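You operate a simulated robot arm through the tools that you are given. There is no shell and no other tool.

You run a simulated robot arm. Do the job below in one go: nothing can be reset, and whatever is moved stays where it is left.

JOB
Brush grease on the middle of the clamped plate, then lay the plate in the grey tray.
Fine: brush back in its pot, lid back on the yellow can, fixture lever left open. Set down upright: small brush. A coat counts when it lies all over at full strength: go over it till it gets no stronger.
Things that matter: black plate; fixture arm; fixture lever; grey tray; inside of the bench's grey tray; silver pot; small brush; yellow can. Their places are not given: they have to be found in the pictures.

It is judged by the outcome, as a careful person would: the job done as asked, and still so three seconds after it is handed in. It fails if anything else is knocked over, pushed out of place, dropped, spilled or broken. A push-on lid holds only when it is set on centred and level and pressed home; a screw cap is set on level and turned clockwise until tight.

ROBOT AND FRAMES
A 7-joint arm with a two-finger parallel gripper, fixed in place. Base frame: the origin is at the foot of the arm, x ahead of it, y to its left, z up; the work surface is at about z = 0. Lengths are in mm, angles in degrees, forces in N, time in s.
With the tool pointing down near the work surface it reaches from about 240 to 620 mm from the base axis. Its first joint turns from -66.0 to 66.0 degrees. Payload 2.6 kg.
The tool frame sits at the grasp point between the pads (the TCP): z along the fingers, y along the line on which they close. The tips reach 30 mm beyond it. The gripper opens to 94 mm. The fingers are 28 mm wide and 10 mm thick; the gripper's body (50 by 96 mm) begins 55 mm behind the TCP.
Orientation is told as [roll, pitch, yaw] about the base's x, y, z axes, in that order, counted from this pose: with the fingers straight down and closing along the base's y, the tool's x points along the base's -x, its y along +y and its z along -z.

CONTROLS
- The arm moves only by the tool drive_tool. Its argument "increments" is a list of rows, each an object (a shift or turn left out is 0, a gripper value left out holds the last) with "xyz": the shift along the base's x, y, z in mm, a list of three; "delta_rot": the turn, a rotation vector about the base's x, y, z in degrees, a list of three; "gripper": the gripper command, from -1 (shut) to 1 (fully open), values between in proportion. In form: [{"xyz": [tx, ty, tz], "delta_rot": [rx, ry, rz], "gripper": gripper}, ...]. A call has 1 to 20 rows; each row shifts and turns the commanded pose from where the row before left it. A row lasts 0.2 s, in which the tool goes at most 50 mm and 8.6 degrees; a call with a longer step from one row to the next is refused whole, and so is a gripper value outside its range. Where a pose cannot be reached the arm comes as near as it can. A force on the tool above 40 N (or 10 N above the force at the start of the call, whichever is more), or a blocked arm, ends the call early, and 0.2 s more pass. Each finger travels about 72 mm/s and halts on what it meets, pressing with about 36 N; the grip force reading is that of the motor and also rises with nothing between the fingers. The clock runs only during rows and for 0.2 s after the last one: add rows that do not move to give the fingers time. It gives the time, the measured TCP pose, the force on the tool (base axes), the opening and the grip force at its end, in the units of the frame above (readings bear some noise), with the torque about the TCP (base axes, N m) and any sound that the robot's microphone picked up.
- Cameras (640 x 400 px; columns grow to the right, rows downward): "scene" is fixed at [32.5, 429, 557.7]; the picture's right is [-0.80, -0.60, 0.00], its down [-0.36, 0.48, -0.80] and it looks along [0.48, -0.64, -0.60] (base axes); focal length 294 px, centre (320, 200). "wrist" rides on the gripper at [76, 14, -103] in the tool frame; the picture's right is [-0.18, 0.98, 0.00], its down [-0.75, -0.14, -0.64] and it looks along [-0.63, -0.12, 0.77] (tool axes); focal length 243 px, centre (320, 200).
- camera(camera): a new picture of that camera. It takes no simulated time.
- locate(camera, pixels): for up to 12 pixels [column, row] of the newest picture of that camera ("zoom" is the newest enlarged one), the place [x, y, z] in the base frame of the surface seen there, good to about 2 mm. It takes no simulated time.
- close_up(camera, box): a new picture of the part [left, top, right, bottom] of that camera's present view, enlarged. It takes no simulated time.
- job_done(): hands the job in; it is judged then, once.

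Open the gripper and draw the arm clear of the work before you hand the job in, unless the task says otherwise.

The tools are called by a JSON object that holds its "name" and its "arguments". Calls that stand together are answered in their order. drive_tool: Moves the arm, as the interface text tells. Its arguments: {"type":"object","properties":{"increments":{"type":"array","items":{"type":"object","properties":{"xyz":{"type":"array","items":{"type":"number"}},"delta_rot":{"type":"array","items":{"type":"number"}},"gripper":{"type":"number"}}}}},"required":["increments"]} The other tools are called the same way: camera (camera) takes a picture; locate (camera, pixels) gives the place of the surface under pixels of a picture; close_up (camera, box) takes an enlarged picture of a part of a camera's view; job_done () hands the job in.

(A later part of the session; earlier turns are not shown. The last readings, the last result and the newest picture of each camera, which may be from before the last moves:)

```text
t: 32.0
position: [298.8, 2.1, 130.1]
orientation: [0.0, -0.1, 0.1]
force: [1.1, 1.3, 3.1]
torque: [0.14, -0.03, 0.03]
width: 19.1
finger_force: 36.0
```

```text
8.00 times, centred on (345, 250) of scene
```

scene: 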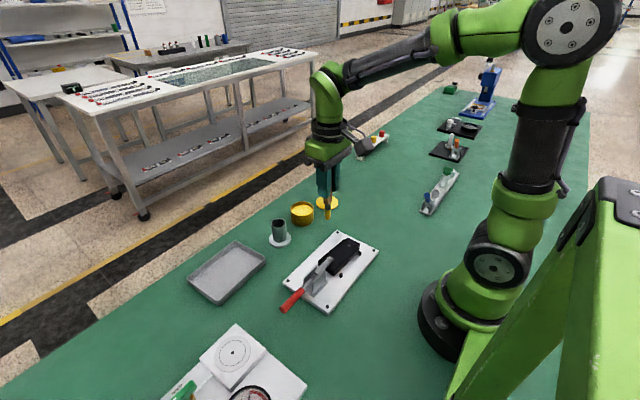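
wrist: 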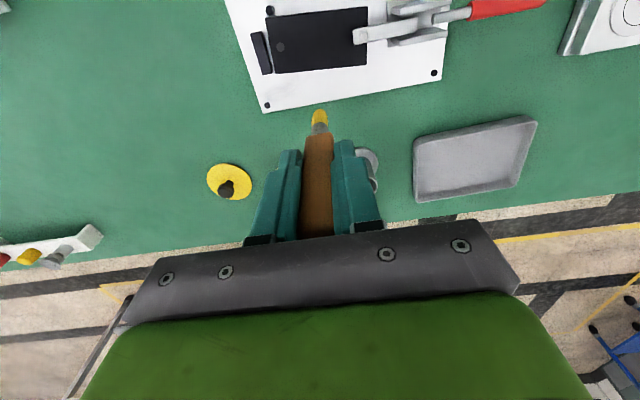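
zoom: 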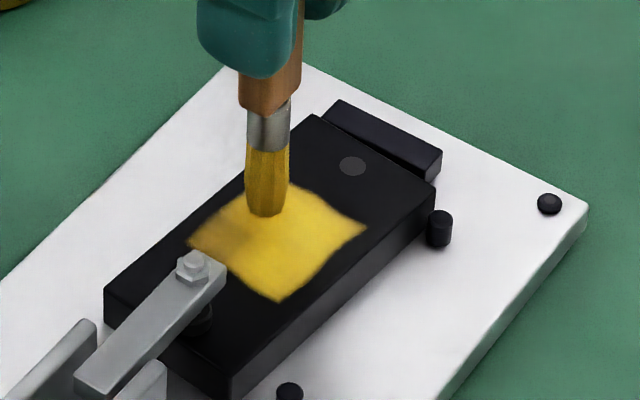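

Brushed parts are brighter; the +x side, particularly the clamp-end corner, is still dull. I go over that side more.

{"name": "drive_tool", "arguments": {"increments": [{"xyz": [-0.7, -7.5, 0]}, {"xyz": [4, -0.4, -0.3]}, {"xyz": [0.7, 7.5, 0]}, {"xyz": [0.7, 7.5, 0]}, {"xyz": [0.7, 7.5, 0]}, {"xyz": [0.7, 7.5, 0]}, {"xyz": [-4, 0.4, 0]}, {"xyz": [-0.7, -7.5, 0]}, {"xyz": [-0.7, -7.5, 0]}, {"xyz": [-0.7, -7.5, 0]}, {"xyz": [-0.7, -7.5, 0]}, {"xyz": [-5, 0.5, 0]}, {"xyz": [0.7, 7.5, 0]}, {"xyz": [0.7, 7.5, 0]}, {"xyz": [0.7, 7.5, 0]}, {"xyz": [0.7, 7.5, 0]}, {"xyz": [-5, 0.5, 0]}, {"xyz": [-0.7, -7.5, 0]}, {"xyz": [-0.7, -7.5, 0]}, {"xyz": [-0.7, -7.5, 0]}]}}

{"name": "close_up", "arguments": {"camera": "wrist", "box": [220, 40, 420, 165]}}

{"name": "close_up", "arguments": {"camera": "scene", "box": [315, 225, 375, 275]}}

```text
t: 36.2
position: [288.7, 1.8, 130.1]
orientation: [0.0, 0.2, 0.1]
force: [-0.1, 0.7, -0.1]
torque: [0.01, 0.0, 0.0]
width: 18.9
finger_force: 36.0
```

```text
3.20 times, centred on (320, 102) of wrist
```

zoom: 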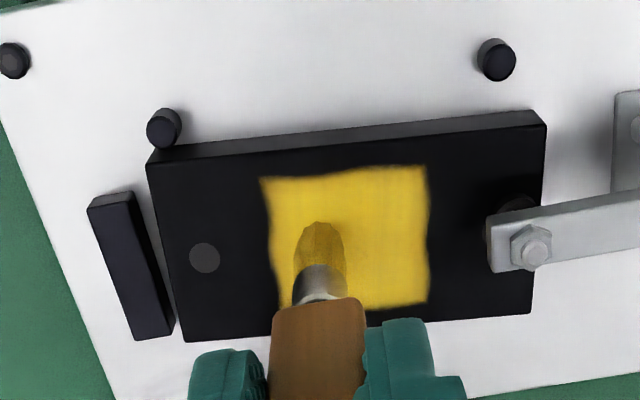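

```text
8.00 times, centred on (345, 250) of scene
```

zoom: 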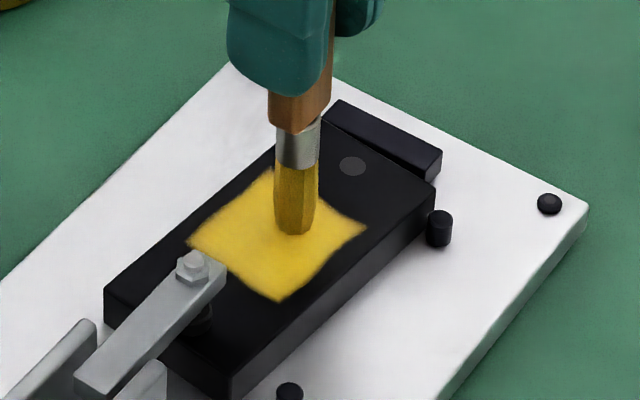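

Coat is nearly even, but contact force has gone to 0, so I press 1 mm lower and make another full pass over all lanes.

{"name": "drive_tool", "arguments": {"increments": [{"xyz": [0, 0, -1]}, {"xyz": [-0.7, -7.5, 0]}, {"xyz": [-6, 0.6, 0]}, {"xyz": [-6, 0.6, 0]}, {"xyz": [0.7, 7.5, 0]}, {"xyz": [0.7, 7.5, 0]}, {"xyz": [0.7, 7.5, 0]}, {"xyz": [0.7, 7.5, 0]}, {"xyz": [6, -0.6, 0]}, {"xyz": [-0.7, -7.5, 0]}, {"xyz": [-0.7, -7.5, 0]}, {"xyz": [-0.7, -7.5, 0]}, {"xyz": [-0.7, -7.5, 0]}, {"xyz": [6, -0.6, 0]}, {"xyz": [0.7, 7.5, 0]}, {"xyz": [0.7, 7.5, 0]}, {"xyz": [0.7, 7.5, 0]}, {"xyz": [0.7, 7.5, 0]}, {"xyz": [6, -0.6, 0]}, {"xyz": [0, 0, 0]}]}}

{"name": "drive_tool", "arguments": {"increments": [{"xyz": [-0.7, -7.5, 0]}, {"xyz": [-0.7, -7.5, 0]}, {"xyz": [-0.7, -7.5, 0]}, {"xyz": [-0.7, -7.5, 0]}, {"xyz": [6, -0.6, 0]}, {"xyz": [0.7, 7.5, 0]}, {"xyz": [0.7, 7.5, 0]}, {"xyz": [0.7, 7.5, 0]}, {"xyz": [0.7, 7.5, 0]}, {"xyz": [0, 0, 5]}, {"xyz": [0, 0, 25]}, {"xyz": [10, 0, 35]}, {"xyz": [20, 0, 0]}, {"xyz": [20, 0, 0]}, {"xyz": [0, 0, 0]}]}}

{"name": "close_up", "arguments": {"camera": "wrist", "box": [220, 0, 420, 125]}}

{"name": "close_up", "arguments": {"camera": "scene", "box": [315, 215, 375, 275]}}

```text
t: 40.4
position: [295.4, 26.7, 128.7]
orientation: [0.0, 0.0, 0.0]
force: [0.1, 0.8, 3.0]
torque: [0.1, 0.05, -0.05]
width: 18.9
finger_force: 35.9
```

```text
t: 43.6
position: [352.3, 23.1, 192.9]
orientation: [0.0, 0.0, 0.0]
force: [0.0, -0.1, -0.2]
torque: [0.01, 0.03, 0.02]
width: 19.1
finger_force: 36.6
```

```text
3.20 times, centred on (320, 62) of wrist
```

zoom: 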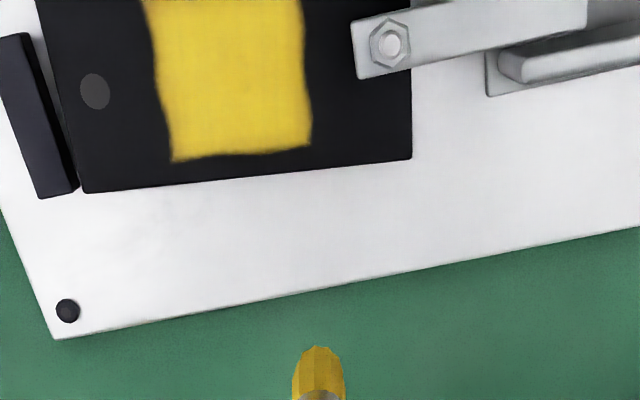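

```text
6.67 times, centred on (345, 245) of scene
```

zoom: 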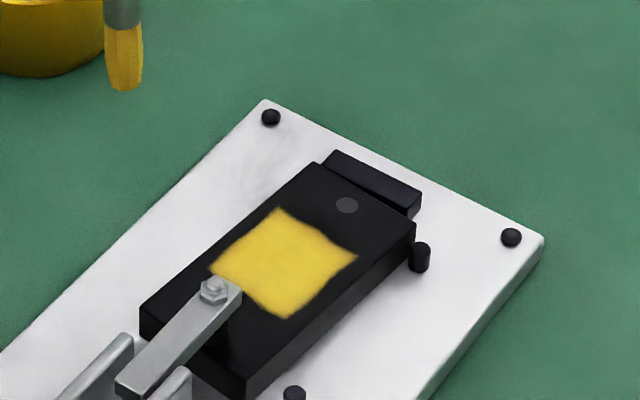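

The coat looks even at (285,262) in the scene zoom. To be sure it's at full strength I take a fresh, light dip and go over it once more.

{"name": "drive_tool", "arguments": {"increments": [{"xyz": [27, -21, 0]}, {"xyz": [27, -21, 0]}, {"xyz": [28, -21, 0]}, {"xyz": [28, -21, 0]}, {"xyz": [0, 0, 0]}, {"xyz": [0, 0, -30]}, {"xyz": [0, 0, -20]}, {"xyz": [0, 0, -8]}, {"xyz": [0, 0, -3]}, {"xyz": [0, 0, -1]}, {"xyz": [0, 0, -0.5]}, {"xyz": [0, 0, 0]}]}}

{"name": "close_up", "arguments": {"camera": "scene", "box": [260, 170, 340, 230]}}

```text
t: 46.2
position: [462.7, -59.4, 132.0]
orientation: [0.0, -0.1, 0.1]
force: [-5.1, 0.0, 21.0]
torque: [-0.11, 0.52, -0.03]
width: 19.3
finger_force: 35.7
```

```text
6.67 times, centred on (300, 200) of scene
```

zoom: 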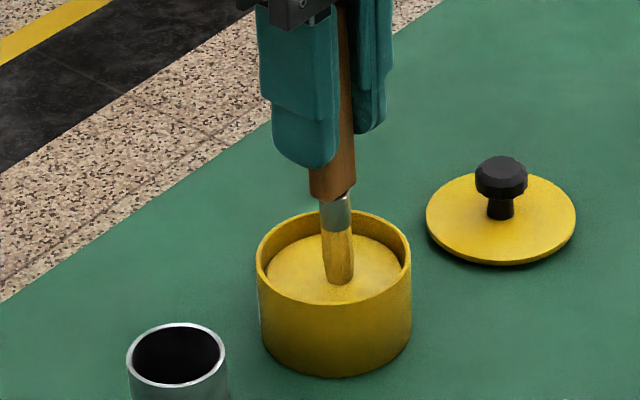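

Loaded again. I return over the plate centre and come down to light contact.

{"name": "drive_tool", "arguments": {"increments": [{"xyz": [0, 0, 5]}, {"xyz": [0, 0, 25]}, {"xyz": [0, 0, 30]}, {"xyz": [-35, 14, 0]}, {"xyz": [-35, 14, 0]}, {"xyz": [-35, 14, 0]}, {"xyz": [-35, 14, 0]}, {"xyz": [-33, 13.6, 0]}, {"xyz": [0, 0, 0]}, {"xyz": [0, 0, -30]}, {"xyz": [0, 0, -20]}, {"xyz": [0, 0, -8]}, {"xyz": [0, 0, -2]}, {"xyz": [0, 0, -1]}, {"xyz": [0, 0, 0]}]}}

```text
t: 49.4
position: [289.3, 9.5, 129.7]
orientation: [0.0, 0.0, 0.0]
force: [0.3, 0.4, -0.3]
torque: [0.0, 0.02, 0.02]
width: 19.2
finger_force: 36.2
```

No contact yet at z=129.7; I lower 1.5 mm and sweep lanes across the patch.

{"name": "drive_tool", "arguments": {"increments": [{"xyz": [0, 0, -1]}, {"xyz": [0, 0, -0.7]}, {"xyz": [-7, 0.7, 0]}, {"xyz": [-6, 0.6, 0]}, {"xyz": [0.7, 7.5, 0]}, {"xyz": [0.7, 7.5, 0]}, {"xyz": [-0.7, -7.5, 0]}, {"xyz": [-0.7, -7.5, 0]}, {"xyz": [-0.7, -7.5, 0]}, {"xyz": [-0.7, -7.5, 0]}, {"xyz": [6, -0.6, 0]}, {"xyz": [0.7, 7.5, 0]}, {"xyz": [0.7, 7.5, 0]}, {"xyz": [0.7, 7.5, 0]}, {"xyz": [0.7, 7.5, 0]}, {"xyz": [6, -0.6, 0]}, {"xyz": [-0.7, -7.5, 0]}, {"xyz": [-0.7, -7.5, 0]}, {"xyz": [-0.7, -7.5, 0]}, {"xyz": [-0.7, -7.5, 0]}]}}

{"name": "drive_tool", "arguments": {"increments": [{"xyz": [6, -0.6, 0]}, {"xyz": [0.7, 7.5, 0]}, {"xyz": [0.7, 7.5, 0]}, {"xyz": [0.7, 7.5, 0]}, {"xyz": [0.7, 7.5, 0]}, {"xyz": [7, -0.7, 0]}, {"xyz": [-0.7, -7.5, 0]}, {"xyz": [-0.7, -7.5, 0]}, {"xyz": [-0.7, -7.5, 0]}, {"xyz": [-0.7, -7.5, 0]}, {"xyz": [-6, 0.6, 0]}, {"xyz": [0.7, 7.5, 0]}, {"xyz": [0.7, 7.5, 0]}, {"xyz": [0.7, 7.5, 0]}, {"xyz": [0.7, 7.5, 0]}, {"xyz": [0, 0, 5]}, {"xyz": [0, 0, 25]}, {"xyz": [15, 0, 35]}, {"xyz": [30, 0, 0]}, {"xyz": [0, 0, 0]}]}}

{"name": "close_up", "arguments": {"camera": "scene", "box": [315, 215, 375, 275]}}

{"name": "close_up", "arguments": {"camera": "wrist", "box": [220, 0, 420, 125]}}

```text
t: 53.6
position: [288.0, -5.2, 128.9]
orientation: [0.0, 0.0, 0.1]
force: [0.2, -0.5, -0.3]
torque: [-0.01, 0.01, 0.0]
width: 19.0
finger_force: 36.9
```

```text
t: 57.8
position: [342.2, 23.9, 193.0]
orientation: [0.0, 0.0, 0.0]
force: [-0.2, 0.2, 0.0]
torque: [-0.01, 0.03, -0.03]
width: 19.2
finger_force: 36.7
```

```text
6.67 times, centred on (345, 245) of scene
```

zoom: 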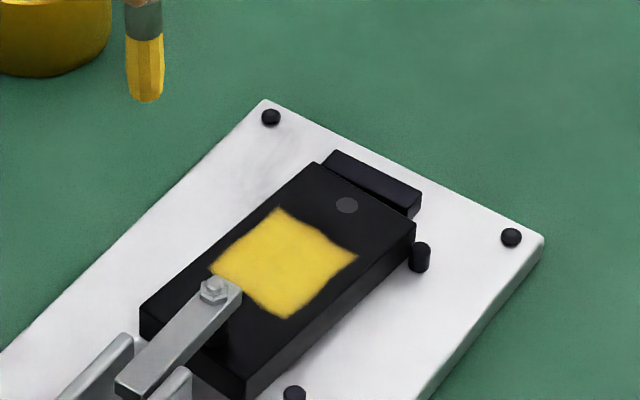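

```text
3.20 times, centred on (320, 62) of wrist
```

zoom: 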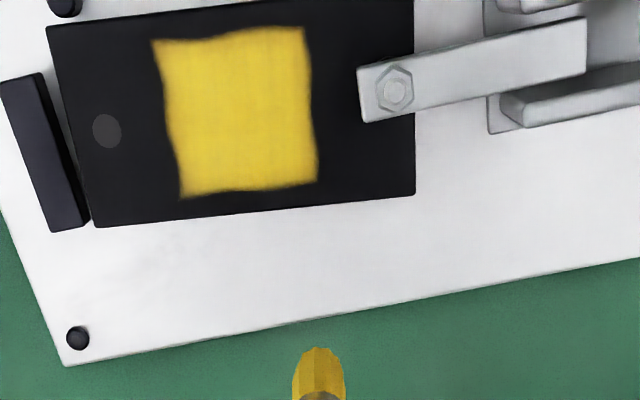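

The last pass read almost no force, so I'm not sure it touched. I go down again until the force shows and repeat the sweep.

{"name": "drive_tool", "arguments": {"increments": [{"xyz": [-26, -6, 0]}, {"xyz": [-26, -7, 0]}, {"xyz": [0, 0, 0]}, {"xyz": [0, 0, -30]}, {"xyz": [0, 0, -25]}, {"xyz": [0, 0, -8]}, {"xyz": [0, 0, -1]}, {"xyz": [0, 0, -1]}, {"xyz": [0, 0, 0]}]}}

{"name": "drive_tool", "arguments": {"increments": [{"xyz": [0, 0, -1]}, {"xyz": [0, 0, 0]}]}}

```text
t: 59.8
position: [291.3, 12.5, 128.2]
orientation: [0.0, -0.1, 0.0]
force: [-1.0, -0.6, 7.5]
torque: [-0.05, 0.09, 0.01]
width: 18.9
finger_force: 35.9
```

```text
t: 60.4
position: [290.4, 11.3, 127.2]
orientation: [0.0, -0.2, 0.0]
force: [-3.1, -1.1, 24.1]
torque: [-0.08, 0.28, -0.01]
width: 19.0
finger_force: 36.7
```

24 N is firm; I ease up 0.8 mm and sweep all lanes.

{"name": "drive_tool", "arguments": {"increments": [{"xyz": [0, 0, 0.8]}, {"xyz": [-7, 0, 0]}, {"xyz": [-6, 0.6, 0]}, {"xyz": [0.7, 7.5, 0]}, {"xyz": [0.7, 7.5, 0]}, {"xyz": [-0.7, -7.5, 0]}, {"xyz": [-0.7, -7.5, 0]}, {"xyz": [-0.7, -7.5, 0]}, {"xyz": [-0.7, -7.5, 0]}, {"xyz": [6, -0.6, 0]}, {"xyz": [0.7, 7.5, 0]}, {"xyz": [0.7, 7.5, 0]}, {"xyz": [0.7, 7.5, 0]}, {"xyz": [0.7, 7.5, 0]}, {"xyz": [6, -0.6, 0]}, {"xyz": [-0.7, -7.5, 0]}, {"xyz": [-0.7, -7.5, 0]}, {"xyz": [-0.7, -7.5, 0]}, {"xyz": [-0.7, -7.5, 0]}, {"xyz": [0, 0, 0]}]}}

{"name": "drive_tool", "arguments": {"increments": [{"xyz": [6, -0.6, 0]}, {"xyz": [0.7, 7.5, 0]}, {"xyz": [0.7, 7.5, 0]}, {"xyz": [0.7, 7.5, 0]}, {"xyz": [0.7, 7.5, 0]}, {"xyz": [7, -0.7, 0]}, {"xyz": [-0.7, -7.5, 0]}, {"xyz": [-0.7, -7.5, 0]}, {"xyz": [-0.7, -7.5, 0]}, {"xyz": [-0.7, -7.5, 0]}, {"xyz": [0, 0, 5]}, {"xyz": [0, 0, 25]}, {"xyz": [15, 10, 35]}, {"xyz": [30, 15, 0]}, {"xyz": [0, 0, 0]}]}}

{"name": "close_up", "arguments": {"camera": "scene", "box": [315, 215, 375, 275]}}

{"name": "close_up", "arguments": {"camera": "wrist", "box": [220, 0, 420, 125]}}

```text
t: 64.6
position: [287.1, -4.9, 128.9]
orientation: [0.0, 0.0, 0.0]
force: [0.3, -1.0, -0.2]
torque: [-0.01, -0.02, 0.03]
width: 18.9
finger_force: 36.5
```

```text
t: 67.8
position: [346.9, 19.4, 193.2]
orientation: [0.1, 0.0, 0.2]
force: [-0.4, -0.2, -0.1]
torque: [0.0, -0.01, 0.06]
width: 18.8
finger_force: 36.4
```

```text
6.67 times, centred on (345, 245) of scene
```

zoom: 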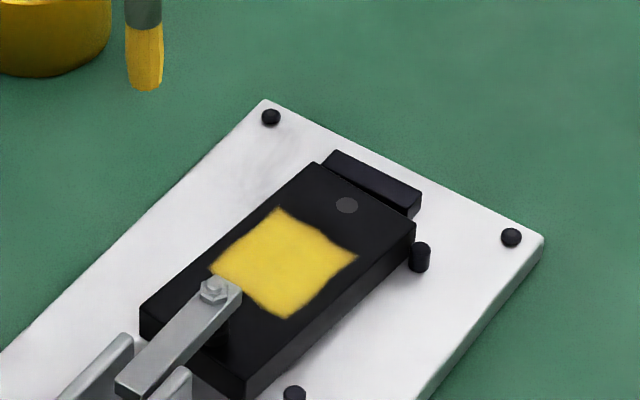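

```text
3.20 times, centred on (320, 62) of wrist
```

zoom: 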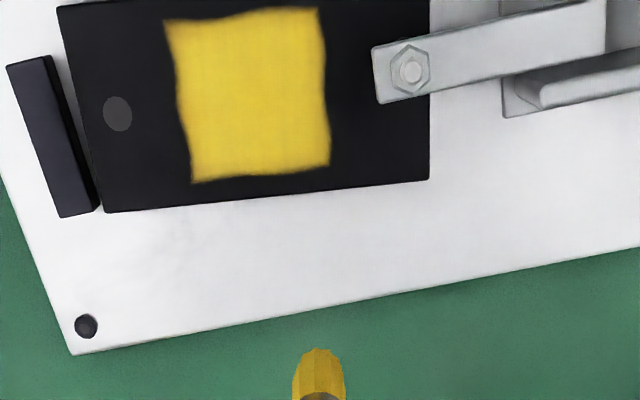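

The patch looks the same as before the extra pass, so the coat is at full strength. Now the brush goes back: I move high over the pot (459,41) and check alignment.

{"name": "drive_tool", "arguments": {"increments": [{"xyz": [15, 3, 10]}, {"xyz": [25, 5, 3]}, {"xyz": [25, 5, 0]}, {"xyz": [25, 4.5, 0]}, {"xyz": [22, 4, 0]}, {"xyz": [0, 0, 0]}, {"xyz": [0, 0, 0]}]}}

{"name": "close_up", "arguments": {"camera": "scene", "box": [240, 170, 320, 250]}}

{"name": "close_up", "arguments": {"camera": "wrist", "box": [260, 60, 380, 180]}}

```text
t: 69.4
position: [457.2, 40.3, 205.3]
orientation: [0.0, 0.0, 0.1]
force: [0.8, -0.7, -0.3]
torque: [-0.02, 0.01, 0.0]
width: 19.1
finger_force: 36.1
```

```text
5.00 times, centred on (280, 210) of scene
```

zoom: 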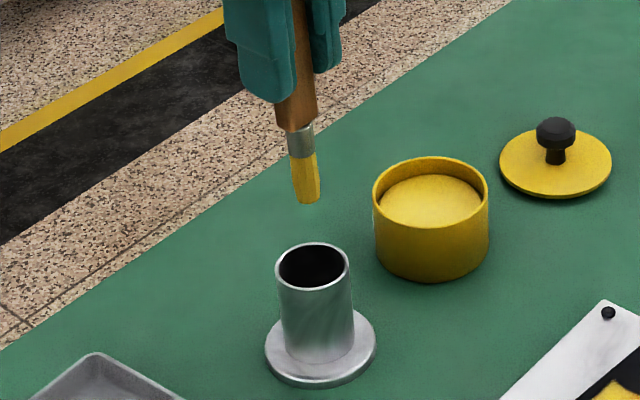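

```text
3.33 times, centred on (320, 120) of wrist
```

zoom: 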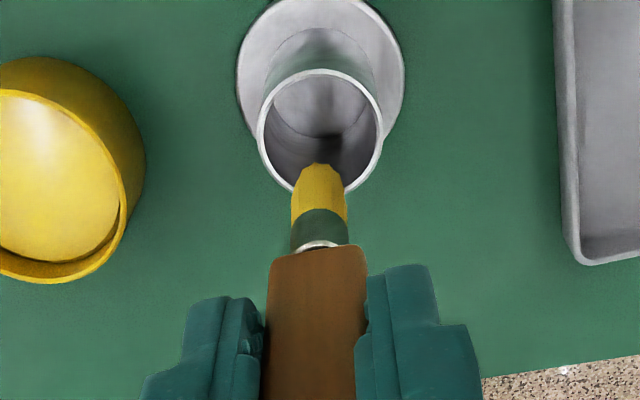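

{"name": "locate", "arguments": {"camera": "zoom", "pixels": [[262, 140], [382, 132], [320, 72], [292, 187], [346, 188], [320, 175], [322, 105], [300, 225], [345, 225], [270, 270], [362, 262]]}}

{"name": "camera", "arguments": {"camera": "scene"}}

{"name": "locate", "arguments": {"camera": "scene", "pixels": [[277, 209], [277, 205], [276, 200], [275, 198], [282, 219], [272, 223], [289, 223], [282, 228]]}}

```text
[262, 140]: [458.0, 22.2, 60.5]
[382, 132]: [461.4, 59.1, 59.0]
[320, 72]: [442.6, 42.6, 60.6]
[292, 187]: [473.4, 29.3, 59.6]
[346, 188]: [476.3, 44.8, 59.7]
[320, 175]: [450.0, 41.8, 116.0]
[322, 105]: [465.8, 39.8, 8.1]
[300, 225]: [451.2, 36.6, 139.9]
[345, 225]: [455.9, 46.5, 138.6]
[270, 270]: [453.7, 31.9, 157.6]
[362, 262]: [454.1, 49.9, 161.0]
```

```text
taken
```

scene: 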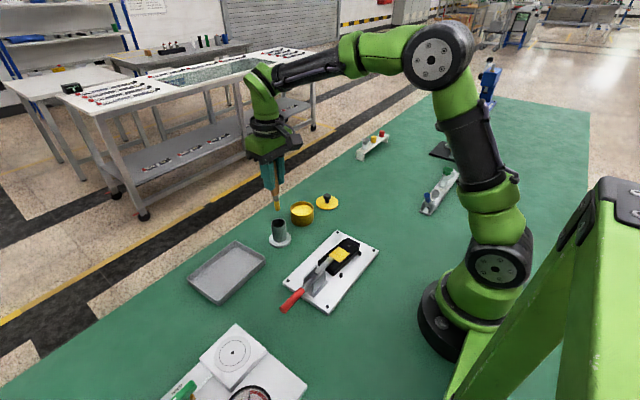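

```text
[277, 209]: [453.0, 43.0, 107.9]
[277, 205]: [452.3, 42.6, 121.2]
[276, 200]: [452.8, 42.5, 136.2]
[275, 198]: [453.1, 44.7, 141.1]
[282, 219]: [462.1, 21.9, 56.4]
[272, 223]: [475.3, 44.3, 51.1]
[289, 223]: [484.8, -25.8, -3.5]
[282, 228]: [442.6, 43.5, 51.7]
```

Pot centre is (460,40.7), floor z≈8; brush is upright under the TCP with the tip ~101 mm below. I shift +2 in x and lower to just above the floor.

{"name": "drive_tool", "arguments": {"increments": [{"xyz": [2.2, 0.2, 0]}, {"xyz": [0, 0, -25]}, {"xyz": [0, 0, -25]}, {"xyz": [0, 0, -20]}, {"xyz": [0, 0, -15]}, {"xyz": [0, 0, -5]}, {"xyz": [0, 0, 0]}]}}

{"name": "drive_tool", "arguments": {"increments": [{"xyz": [0, 0, -2]}, {"xyz": [0, 0, -1.5]}, {"xyz": [0, 0, 0]}]}}

```text
t: 71.0
position: [460.0, 41.9, 115.9]
orientation: [-0.1, 0.0, 0.0]
force: [0.1, -0.3, -0.1]
torque: [0.0, -0.02, 0.02]
width: 19.0
finger_force: 36.4
```

```text
t: 71.8
position: [459.6, 40.9, 112.1]
orientation: [0.0, 0.0, 0.1]
force: [-0.6, -0.7, -0.8]
torque: [0.02, -0.01, -0.02]
width: 19.2
finger_force: 36.1
```

{"name": "drive_tool", "arguments": {"increments": [{"xyz": [0, 0, -1]}, {"xyz": [0, 0, -1]}, {"xyz": [0, 0, 0]}]}}

```text
t: 72.6
position: [459.9, 40.8, 110.7]
orientation: [0.0, 0.1, 0.0]
force: [0.9, 0.2, 0.7]
torque: [-0.01, 0.0, 0.01]
width: 18.9
finger_force: 35.9
```

No floor contact yet at 110.7; I keep lowering in 1 mm steps.

{"name": "drive_tool", "arguments": {"increments": [{"xyz": [0, 0, -1]}, {"xyz": [0, 0, -1]}, {"xyz": [0, 0, 0]}]}}

```text
t: 73.4
position: [459.6, 42.5, 108.6]
orientation: [0.0, 0.0, 0.1]
force: [0.6, 0.3, 0.4]
torque: [0.0, -0.03, -0.01]
width: 18.9
finger_force: 36.2
```

{"name": "drive_tool", "arguments": {"increments": [{"xyz": [0, 0, -1]}, {"xyz": [0, 0, 0]}]}}

{"name": "close_up", "arguments": {"camera": "scene", "box": [240, 180, 320, 250]}}

```text
t: 74.0
position: [460.3, 40.7, 108.2]
orientation: [0.0, 0.0, -0.1]
force: [0.5, -0.3, 4.7]
torque: [0.0, 0.04, 0.0]
width: 19.0
finger_force: 35.9
```

```text
5.71 times, centred on (280, 215) of scene
```

zoom: 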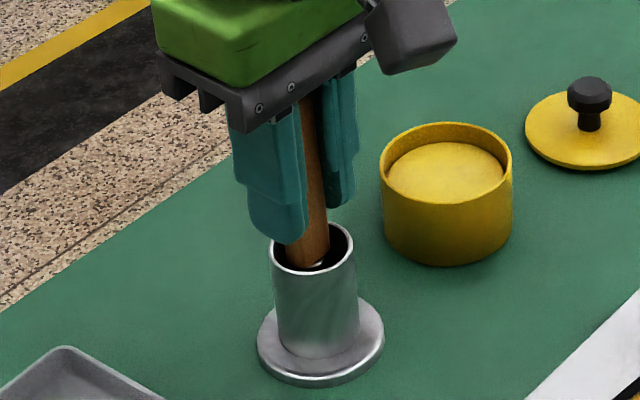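

Touching the floor at 4.7 N. I open slowly, wait, and look before rising.

{"name": "drive_tool", "arguments": {"increments": [{"xyz": [0, 0, 0], "gripper": -0.58}, {"xyz": [0, 0, 0], "gripper": -0.52}, {"xyz": [0, 0, 0], "gripper": -0.45}, {"xyz": [0, 0, 0], "gripper": -0.3}, {"xyz": [0, 0, 0], "gripper": -0.1}, {"xyz": [0, 0, 0], "gripper": 0.1}, {"xyz": [0, 0, 0]}]}}

{"name": "close_up", "arguments": {"camera": "scene", "box": [240, 180, 320, 250]}}

{"name": "camera", "arguments": {"camera": "wrist"}}

```text
t: 75.6
position: [460.9, 40.5, 107.6]
orientation: [-0.1, -0.1, 0.0]
force: [0.1, 0.4, -0.3]
torque: [0.0, -0.03, 0.0]
width: 51.5
finger_force: 0.0
```

```text
5.71 times, centred on (280, 215) of scene
```

zoom: 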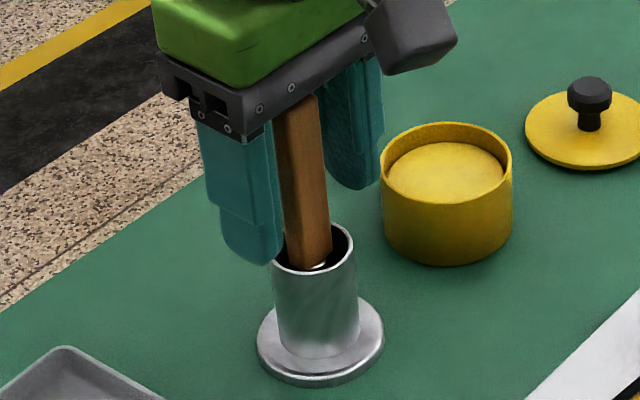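

```text
taken
```

wrist: 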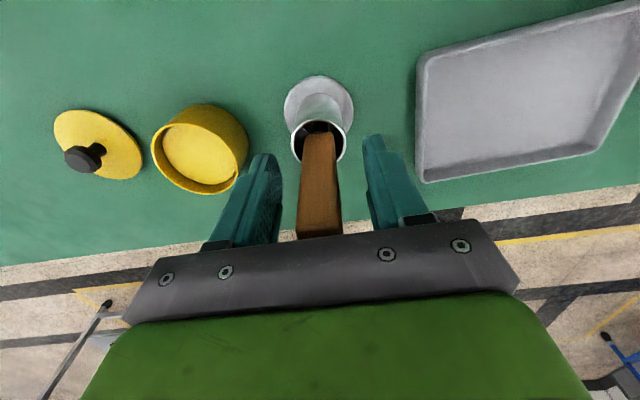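

The brush stands in the pot by itself. I rise straight up clear of it (top z≈140).

{"name": "drive_tool", "arguments": {"increments": [{"xyz": [0, 0, 15]}, {"xyz": [0, 0, 30]}, {"xyz": [0, 0, 40]}, {"xyz": [0, 0, 30]}, {"xyz": [0, 0, 0]}]}}

{"name": "close_up", "arguments": {"camera": "scene", "box": [240, 180, 320, 250]}}

{"name": "close_up", "arguments": {"camera": "wrist", "box": [250, 40, 390, 180]}}

```text
t: 76.8
position: [459.1, 40.4, 223.9]
orientation: [0.0, 0.0, 0.0]
force: [-0.3, -0.7, 1.0]
torque: [-0.02, -0.02, -0.02]
width: 51.6
finger_force: 0.0
```

```text
5.71 times, centred on (280, 215) of scene
```

zoom: 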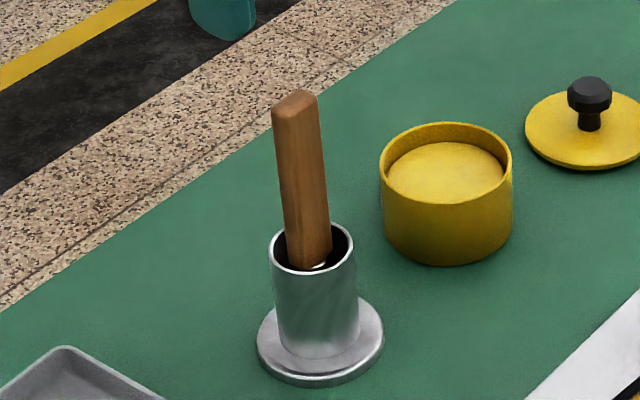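

```text
2.86 times, centred on (320, 110) of wrist
```

zoom: 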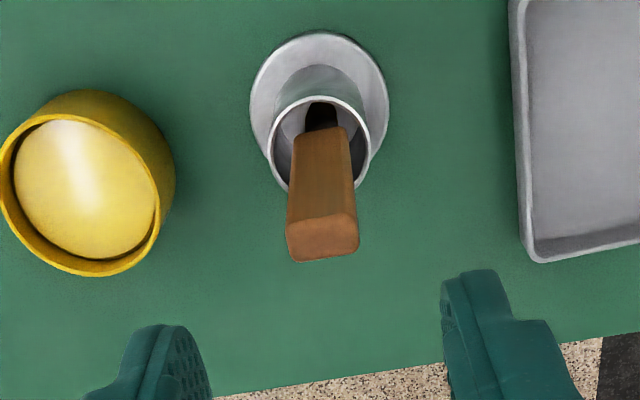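

The brush is upright in its pot. Next the lid: I move to view the lid and can together and locate both centres again.

{"name": "drive_tool", "arguments": {"increments": [{"xyz": [-5, -35, 0]}, {"xyz": [-8, -40, 0]}, {"xyz": [-8, -40, 0]}, {"xyz": [-8, -35, 0]}, {"xyz": [0, 0, 0]}]}}

{"name": "close_up", "arguments": {"camera": "wrist", "box": [230, 60, 430, 185]}}

```text
t: 78.0
position: [432.9, -109.4, 222.9]
orientation: [0.0, -0.1, 0.1]
force: [-0.3, 0.0, 0.1]
torque: [-0.01, 0.02, 0.03]
width: 51.9
finger_force: 0.0
```

```text
3.20 times, centred on (330, 122) of wrist
```

zoom: 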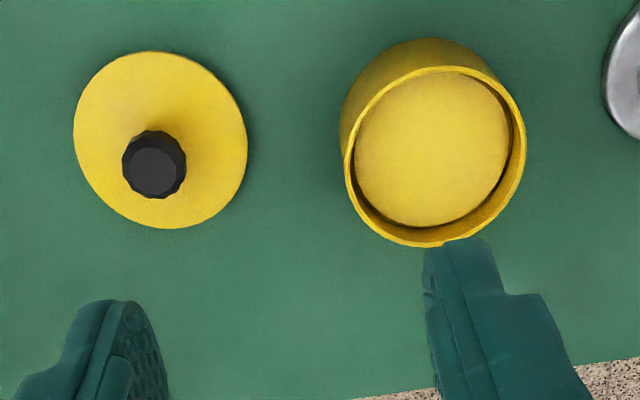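

{"name": "locate", "arguments": {"camera": "zoom", "pixels": [[346, 165], [523, 150], [430, 70], [440, 244], [375, 100], [395, 233], [76, 135], [245, 140], [150, 54], [165, 226], [154, 166], [185, 160]]}}

{"name": "close_up", "arguments": {"camera": "scene", "box": [280, 180, 350, 230]}}

```text
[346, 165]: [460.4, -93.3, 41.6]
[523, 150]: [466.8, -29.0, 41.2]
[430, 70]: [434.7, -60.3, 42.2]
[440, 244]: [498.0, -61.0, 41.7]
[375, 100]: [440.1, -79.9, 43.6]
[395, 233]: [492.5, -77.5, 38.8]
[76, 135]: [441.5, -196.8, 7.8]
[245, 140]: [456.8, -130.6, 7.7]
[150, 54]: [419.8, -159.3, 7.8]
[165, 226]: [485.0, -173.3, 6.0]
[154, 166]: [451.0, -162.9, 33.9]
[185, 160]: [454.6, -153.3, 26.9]
```

```text
8.00 times, centred on (315, 205) of scene
```

zoom: 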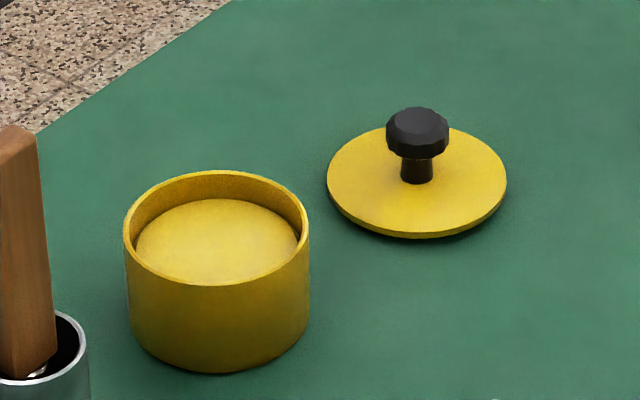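

{"name": "locate", "arguments": {"camera": "zoom", "pixels": [[127, 228], [306, 230], [218, 174], [214, 282], [150, 190], [285, 190], [150, 268], [285, 268], [416, 122], [330, 180], [504, 183], [414, 236]]}}

{"name": "close_up", "arguments": {"camera": "wrist", "box": [325, 65, 405, 145]}}

```text
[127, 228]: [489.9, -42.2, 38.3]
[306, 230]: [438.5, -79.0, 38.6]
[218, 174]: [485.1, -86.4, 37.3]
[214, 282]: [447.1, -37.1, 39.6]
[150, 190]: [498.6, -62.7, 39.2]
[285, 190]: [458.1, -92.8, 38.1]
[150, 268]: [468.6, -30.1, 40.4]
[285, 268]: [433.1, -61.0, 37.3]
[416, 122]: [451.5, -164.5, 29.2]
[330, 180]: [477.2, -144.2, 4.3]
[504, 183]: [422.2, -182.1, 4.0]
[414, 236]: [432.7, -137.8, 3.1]
```

```text
5.00 times, centred on (365, 105) of wrist
```

zoom: 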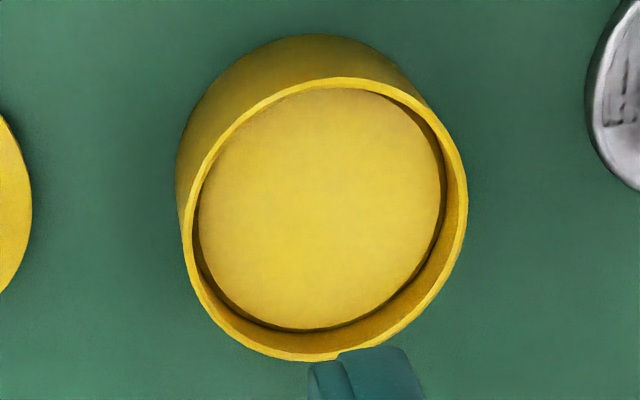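

Lid centre ≈(451.5,-164), can centre about (+14,+103.5) from it. I go over the knob and down to z≈44.

{"name": "drive_tool", "arguments": {"increments": [{"xyz": [9, -27, 0]}, {"xyz": [9.3, -27.4, 0]}, {"xyz": [0, 0, -40]}, {"xyz": [0, 0, -40]}, {"xyz": [0, 0, -40]}, {"xyz": [0, 0, -35]}, {"xyz": [0, 0, -18]}, {"xyz": [0, 0, -5]}, {"xyz": [0, 0, 0]}]}}

{"name": "close_up", "arguments": {"camera": "wrist", "box": [230, 60, 430, 220]}}

```text
t: 80.0
position: [449.0, -163.2, 43.7]
orientation: [0.0, 0.0, 0.0]
force: [0.3, 0.0, 0.3]
torque: [-0.01, 0.0, 0.03]
width: 51.8
finger_force: 0.2
```

```text
2.50 times, centred on (330, 140) of wrist
```

zoom: 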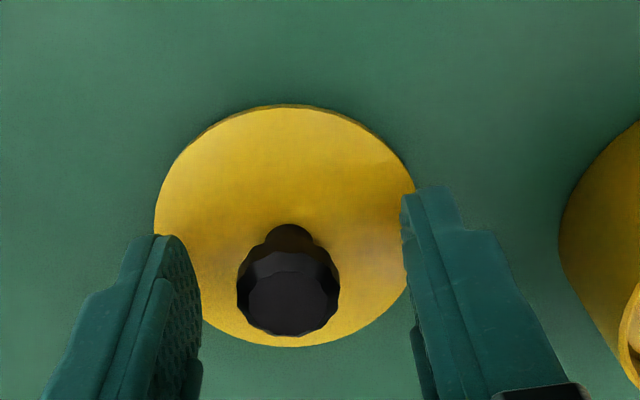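

By dead reckoning the lid was set down at commanded (449.9,-165.6); I shift (+1.1,-1.5) to that and close on the knob.

{"name": "drive_tool", "arguments": {"increments": [{"xyz": [1.1, -1.2, 0.3]}, {"xyz": [0, 0, 0], "gripper": -0.3}, {"xyz": [0, 0, 0], "gripper": -0.5}, {"xyz": [0, 0, 0], "gripper": -1}, {"xyz": [0, 0, 0]}, {"xyz": [0, 0, 0]}, {"xyz": [0, 0, 0]}]}}

{"name": "close_up", "arguments": {"camera": "wrist", "box": [230, 60, 430, 220]}}

```text
t: 81.6
position: [449.6, -163.0, 44.8]
orientation: [0.0, 0.1, 0.0]
force: [-1.0, 0.1, 0.1]
torque: [0.02, -0.04, 0.02]
width: 22.5
finger_force: 36.0
```

```text
2.50 times, centred on (330, 140) of wrist
```

zoom: 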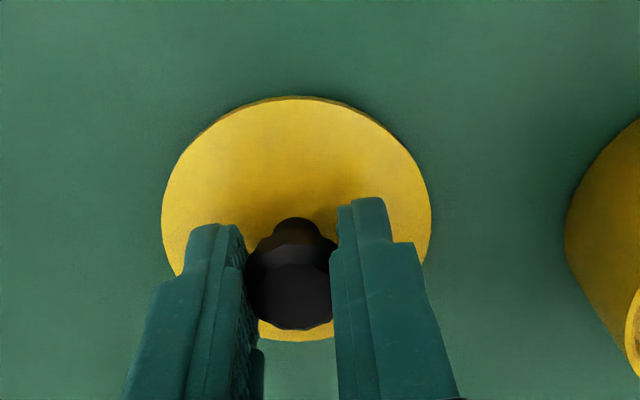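

Gripped at 22.5 mm. I lift, carry the lid over the can and stop about 15 mm above the rim to check centring.

{"name": "drive_tool", "arguments": {"increments": [{"xyz": [0, 0, 10]}, {"xyz": [0, 0, 30]}, {"xyz": [0, 0, 35]}, {"xyz": [4, 26, 0]}, {"xyz": [4, 26, 0]}, {"xyz": [3, 26, 0]}, {"xyz": [3, 26.3, 0]}, {"xyz": [0, 0, 0]}, {"xyz": [0, 0, -18]}, {"xyz": [0, 0, 0]}, {"xyz": [0, 0, 0]}]}}

{"name": "close_up", "arguments": {"camera": "wrist", "box": [240, 60, 400, 200]}}

{"name": "close_up", "arguments": {"camera": "scene", "box": [270, 180, 335, 235]}}

```text
t: 84.0
position: [464.7, -59.7, 102.6]
orientation: [0.0, 0.0, -0.1]
force: [-0.8, 0.5, -0.7]
torque: [0.02, 0.02, 0.02]
width: 22.1
finger_force: 36.1
```

```text
2.86 times, centred on (320, 130) of wrist
```

zoom: 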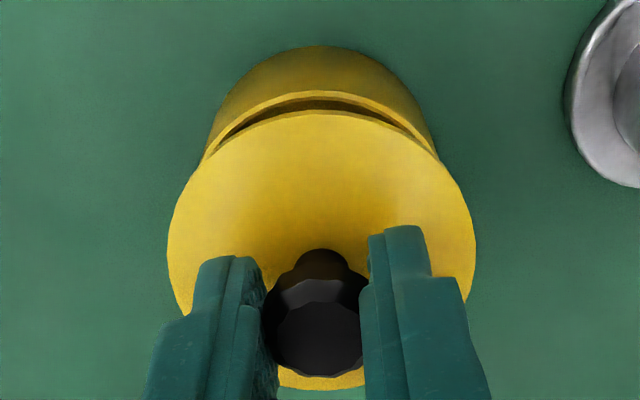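

```text
7.27 times, centred on (302, 208) of scene
```

zoom: 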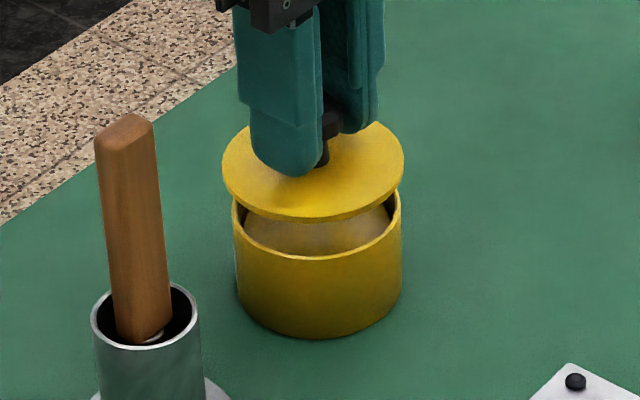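

Centring looks right in both views (lid columns 222–404 over rim 231–402). I check fore-aft with locate on the near edges.

{"name": "locate", "arguments": {"camera": "scene", "pixels": [[301, 213], [301, 209], [290, 207], [312, 207]]}}

{"name": "close_up", "arguments": {"camera": "wrist", "box": [270, 70, 370, 130]}}

```text
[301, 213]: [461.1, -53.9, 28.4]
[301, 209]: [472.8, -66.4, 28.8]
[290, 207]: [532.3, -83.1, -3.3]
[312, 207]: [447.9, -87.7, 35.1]
```

```text
6.40 times, centred on (320, 100) of wrist
```

zoom: 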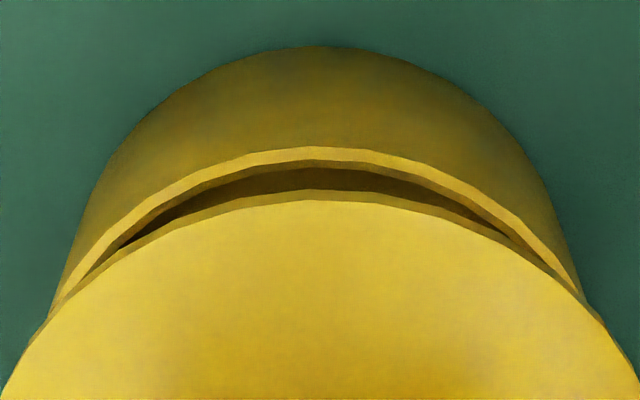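

{"name": "locate", "arguments": {"camera": "zoom", "pixels": [[315, 150], [325, 150], [315, 205], [325, 207], [320, 196], [150, 205], [490, 205], [150, 270], [490, 260]]}}

```text
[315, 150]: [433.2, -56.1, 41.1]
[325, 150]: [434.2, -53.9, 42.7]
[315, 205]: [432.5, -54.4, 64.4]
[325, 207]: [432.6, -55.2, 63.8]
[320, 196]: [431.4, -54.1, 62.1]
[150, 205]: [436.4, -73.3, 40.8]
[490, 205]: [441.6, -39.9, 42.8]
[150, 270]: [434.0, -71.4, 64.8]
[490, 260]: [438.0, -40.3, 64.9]
```

Near edges agree (rim 433.7, lid 432), so the lid is centred within a millimetre. I lower to the rim in small steps.

{"name": "drive_tool", "arguments": {"increments": [{"xyz": [0, 0, -8]}, {"xyz": [0, 0, -5]}, {"xyz": [0, 0, -2]}, {"xyz": [0, 0, -1]}, {"xyz": [0, 0, -1]}, {"xyz": [0, 0, 0]}]}}

```text
t: 85.4
position: [463.7, -60.0, 85.8]
orientation: [0.0, 0.0, 0.0]
force: [-0.7, 0.2, -0.5]
torque: [0.0, 0.02, -0.02]
width: 22.3
finger_force: 36.1
```

{"name": "drive_tool", "arguments": {"increments": [{"xyz": [0, 0, -1]}, {"xyz": [0, 0, -1]}, {"xyz": [0, 0, 0]}]}}

{"name": "close_up", "arguments": {"camera": "scene", "box": [270, 180, 335, 235]}}

```text
t: 86.2
position: [463.8, -60.2, 82.7]
orientation: [0.0, 0.0, 0.0]
force: [1.0, -0.4, -0.6]
torque: [0.01, 0.0, 0.05]
width: 22.6
finger_force: 36.4
```

```text
7.27 times, centred on (302, 208) of scene
```

zoom: 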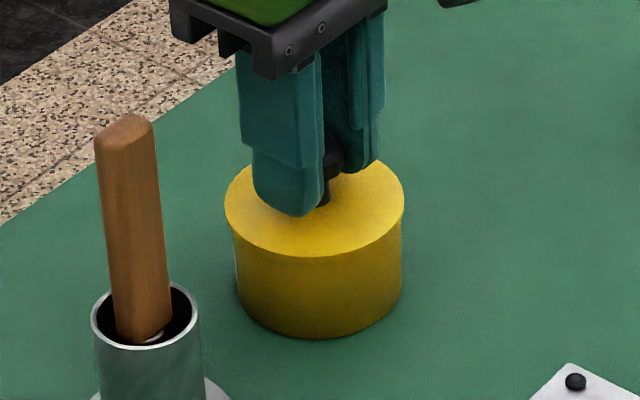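

Almost home with no force yet. I press further in 1 mm steps until the force rises or a snap is heard.

{"name": "drive_tool", "arguments": {"increments": [{"xyz": [0, 0, -1]}, {"xyz": [0, 0, 0]}]}}

{"name": "drive_tool", "arguments": {"increments": [{"xyz": [0, 0, -1]}, {"xyz": [0, 0, 0]}]}}

```text
t: 86.8
position: [464.3, -60.0, 82.2]
orientation: [0.0, 0.0, -0.2]
force: [-14.9, -0.2, 21.2]
torque: [-0.03, 0.53, 0.0]
width: 22.2
finger_force: 36.2
heard: snap
```

```text
t: 87.3
position: [464.5, -61.4, 83.0]
orientation: [0.1, -0.1, 0.0]
force: [-1.4, 0.5, 3.3]
torque: [-0.03, -0.07, -0.03]
width: 22.5
finger_force: 36.1
stopped in row 2: the force on the tool passed its limit at 41 N (the readings are from after the stop); the commanded pose is now the measured one
```

Snap heard and the lid is pressed home (41 N). I open, rise and inspect.

{"name": "drive_tool", "arguments": {"increments": [{"xyz": [0, 0, 0], "gripper": -0.45}, {"xyz": [0, 0, 0], "gripper": -0.2}, {"xyz": [0, 0, 0], "gripper": 0.1}, {"xyz": [0, 0, 0]}, {"xyz": [0, 0, 20]}, {"xyz": [0, 0, 40]}, {"xyz": [0, 0, 40]}, {"xyz": [-15, 0, 30]}, {"xyz": [0, 0, 0]}]}}

{"name": "close_up", "arguments": {"camera": "scene", "box": [270, 180, 335, 235]}}

{"name": "close_up", "arguments": {"camera": "wrist", "box": [240, 60, 400, 180]}}

```text
t: 89.3
position: [450.2, -62.2, 213.2]
orientation: [0.0, -0.2, -0.1]
force: [0.2, 0.5, -0.6]
torque: [-0.03, 0.0, 0.0]
width: 51.8
finger_force: 0.1
```

```text
7.27 times, centred on (302, 208) of scene
```

zoom: 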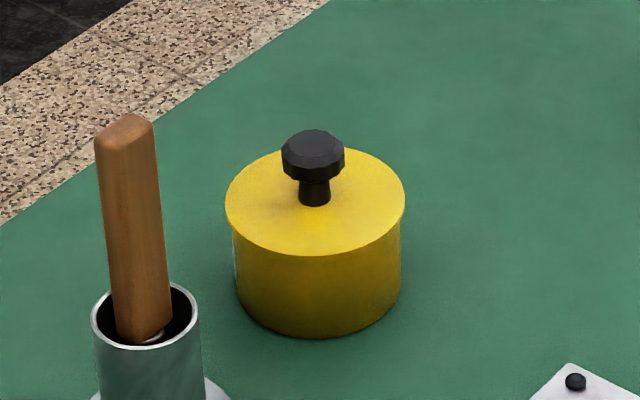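

```text
3.33 times, centred on (320, 120) of wrist
```

zoom: 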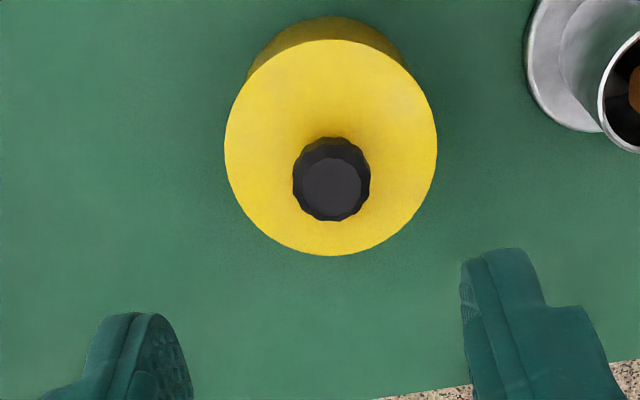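

The lid sits level and centred. I verify heights round its edge.

{"name": "locate", "arguments": {"camera": "zoom", "pixels": [[235, 150], [427, 145], [330, 50], [335, 247], [260, 85], [405, 215], [400, 85], [265, 215], [332, 185]]}}

```text
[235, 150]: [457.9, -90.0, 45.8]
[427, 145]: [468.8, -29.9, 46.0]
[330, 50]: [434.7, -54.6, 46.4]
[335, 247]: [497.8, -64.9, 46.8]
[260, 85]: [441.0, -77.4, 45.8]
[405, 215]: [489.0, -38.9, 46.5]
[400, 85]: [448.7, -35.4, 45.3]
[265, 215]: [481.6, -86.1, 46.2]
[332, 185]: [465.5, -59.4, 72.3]
```

All edge heights read ≈46, just as at the start, so the lid is home. Now the lever: I fly high over to (300,170) while yawing −90° so the fingers close along x and the camera looks at the clamp from the handle end.

{"name": "drive_tool", "arguments": {"increments": [{"xyz": [-10, 10, 30], "delta_rot": [0, 0, -8.2]}, {"xyz": [-14, 22, 20], "delta_rot": [0, 0, -8.2]}, {"xyz": [-14, 22, 0], "delta_rot": [0, 0, -8.2]}, {"xyz": [-14, 22, 0], "delta_rot": [0, 0, -8.2]}, {"xyz": [-14, 22, 0], "delta_rot": [0, 0, -8.2]}, {"xyz": [-14, 22, 0], "delta_rot": [0, 0, -8.2]}, {"xyz": [-14, 22, 0], "delta_rot": [0, 0, -8.2]}, {"xyz": [-14, 22, 0], "delta_rot": [0, 0, -8.2]}, {"xyz": [-14, 22, 0], "delta_rot": [0, 0, -8.2]}, {"xyz": [-14, 22, 0], "delta_rot": [0, 0, -8.2]}, {"xyz": [-14, 22, 0], "delta_rot": [0, 0, -8]}, {"xyz": [0, 0, 0]}, {"xyz": [0, 0, 0]}]}}

{"name": "camera", "arguments": {"camera": "wrist"}}

{"name": "camera", "arguments": {"camera": "scene"}}

```text
t: 92.1
position: [299.1, 170.0, 263.1]
orientation: [-0.1, -0.1, -90.1]
force: [0.4, 0.0, 0.1]
torque: [0.01, 0.0, -0.02]
width: 52.0
finger_force: 0.0
```

```text
taken
```

wrist: 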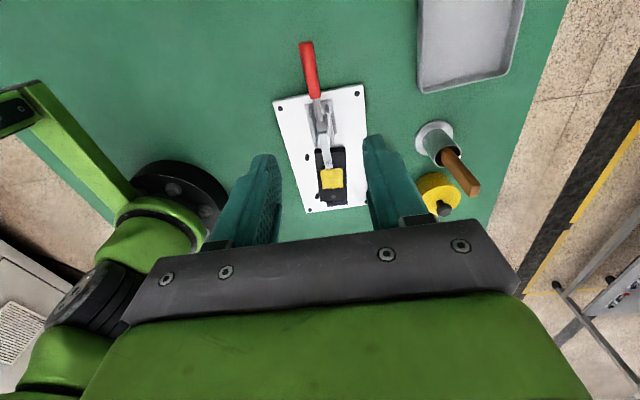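

```text
taken
```

scene: 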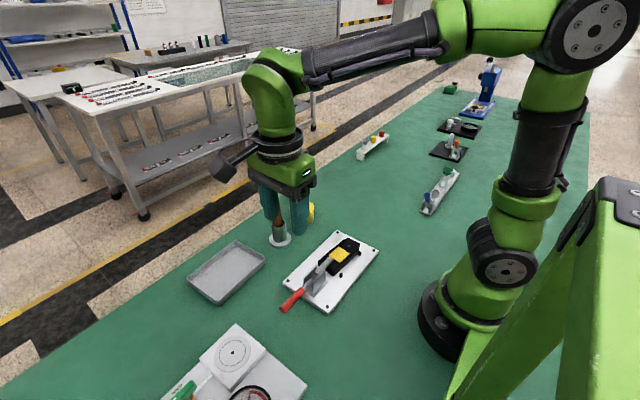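

{"name": "close_up", "arguments": {"camera": "wrist", "box": [260, 35, 380, 215]}}

{"name": "locate", "arguments": {"camera": "wrist", "pixels": [[306, 46], [309, 60], [312, 75], [315, 92], [318, 105], [325, 140], [328, 160], [275, 100], [363, 86], [310, 210], [420, 85], [520, 10]]}}

```text
2.22 times, centred on (320, 125) of wrist
```

zoom: 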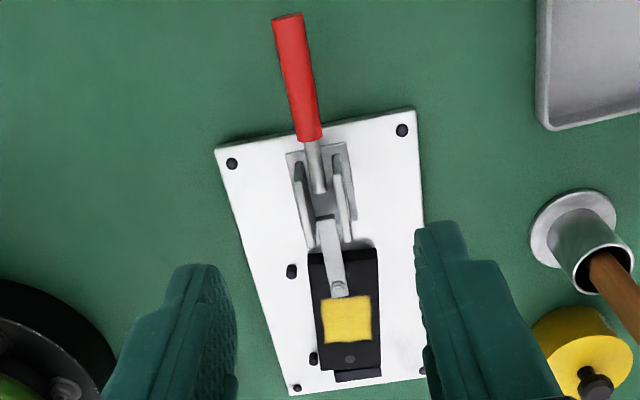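

```text
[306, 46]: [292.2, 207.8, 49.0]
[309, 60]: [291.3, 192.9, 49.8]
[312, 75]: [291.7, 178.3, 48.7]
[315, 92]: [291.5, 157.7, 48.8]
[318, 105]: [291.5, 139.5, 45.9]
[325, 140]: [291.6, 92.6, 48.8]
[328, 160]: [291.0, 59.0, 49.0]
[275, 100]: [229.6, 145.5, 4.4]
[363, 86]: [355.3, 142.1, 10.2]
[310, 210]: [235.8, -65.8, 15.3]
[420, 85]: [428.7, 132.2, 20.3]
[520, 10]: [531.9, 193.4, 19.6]
```

The lever is level along y at x≈291.5: red grip from y≈150 to 211, top z≈49. I come down over the grip at y≈192 with the fingers on either side.

{"name": "drive_tool", "arguments": {"increments": [{"xyz": [-7.6, 22, 0]}, {"xyz": [0, 0, -40]}, {"xyz": [0, 0, -40]}, {"xyz": [0, 0, -40]}, {"xyz": [0, 0, -30]}, {"xyz": [0, 0, 0]}]}}

{"name": "camera", "arguments": {"camera": "wrist"}}

{"name": "close_up", "arguments": {"camera": "scene", "box": [240, 210, 390, 320]}}

```text
t: 93.5
position: [293.7, 190.9, 113.4]
orientation: [0.1, 0.0, -90.1]
force: [-0.2, 0.1, 0.2]
torque: [-0.05, -0.04, 0.02]
width: 51.6
finger_force: 0.1
```

```text
taken
```

wrist: 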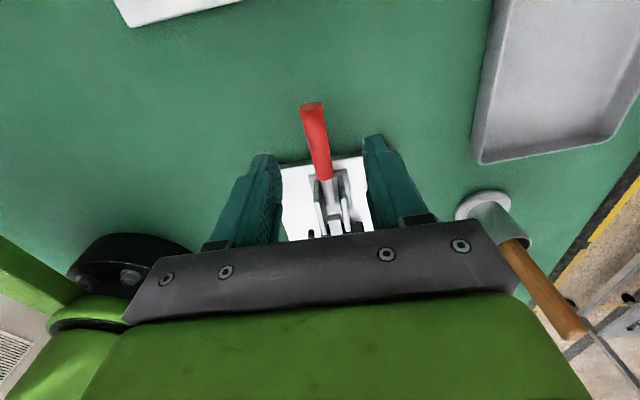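

```text
3.64 times, centred on (315, 265) of scene
```

zoom: 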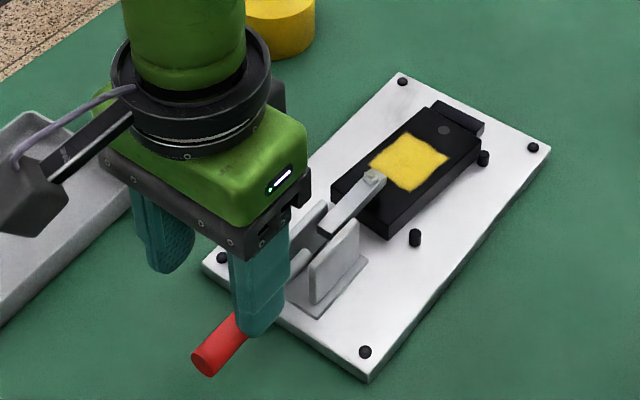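

{"name": "locate", "arguments": {"camera": "wrist", "pixels": [[313, 112], [305, 125], [326, 125], [316, 130], [320, 155], [323, 172], [328, 195], [312, 104]]}}

```text
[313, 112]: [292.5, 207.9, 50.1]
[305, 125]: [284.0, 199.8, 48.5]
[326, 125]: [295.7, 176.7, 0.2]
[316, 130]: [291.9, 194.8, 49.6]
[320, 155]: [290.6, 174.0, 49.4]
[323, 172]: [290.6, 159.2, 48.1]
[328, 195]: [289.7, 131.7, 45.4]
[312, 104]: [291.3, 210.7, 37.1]
```

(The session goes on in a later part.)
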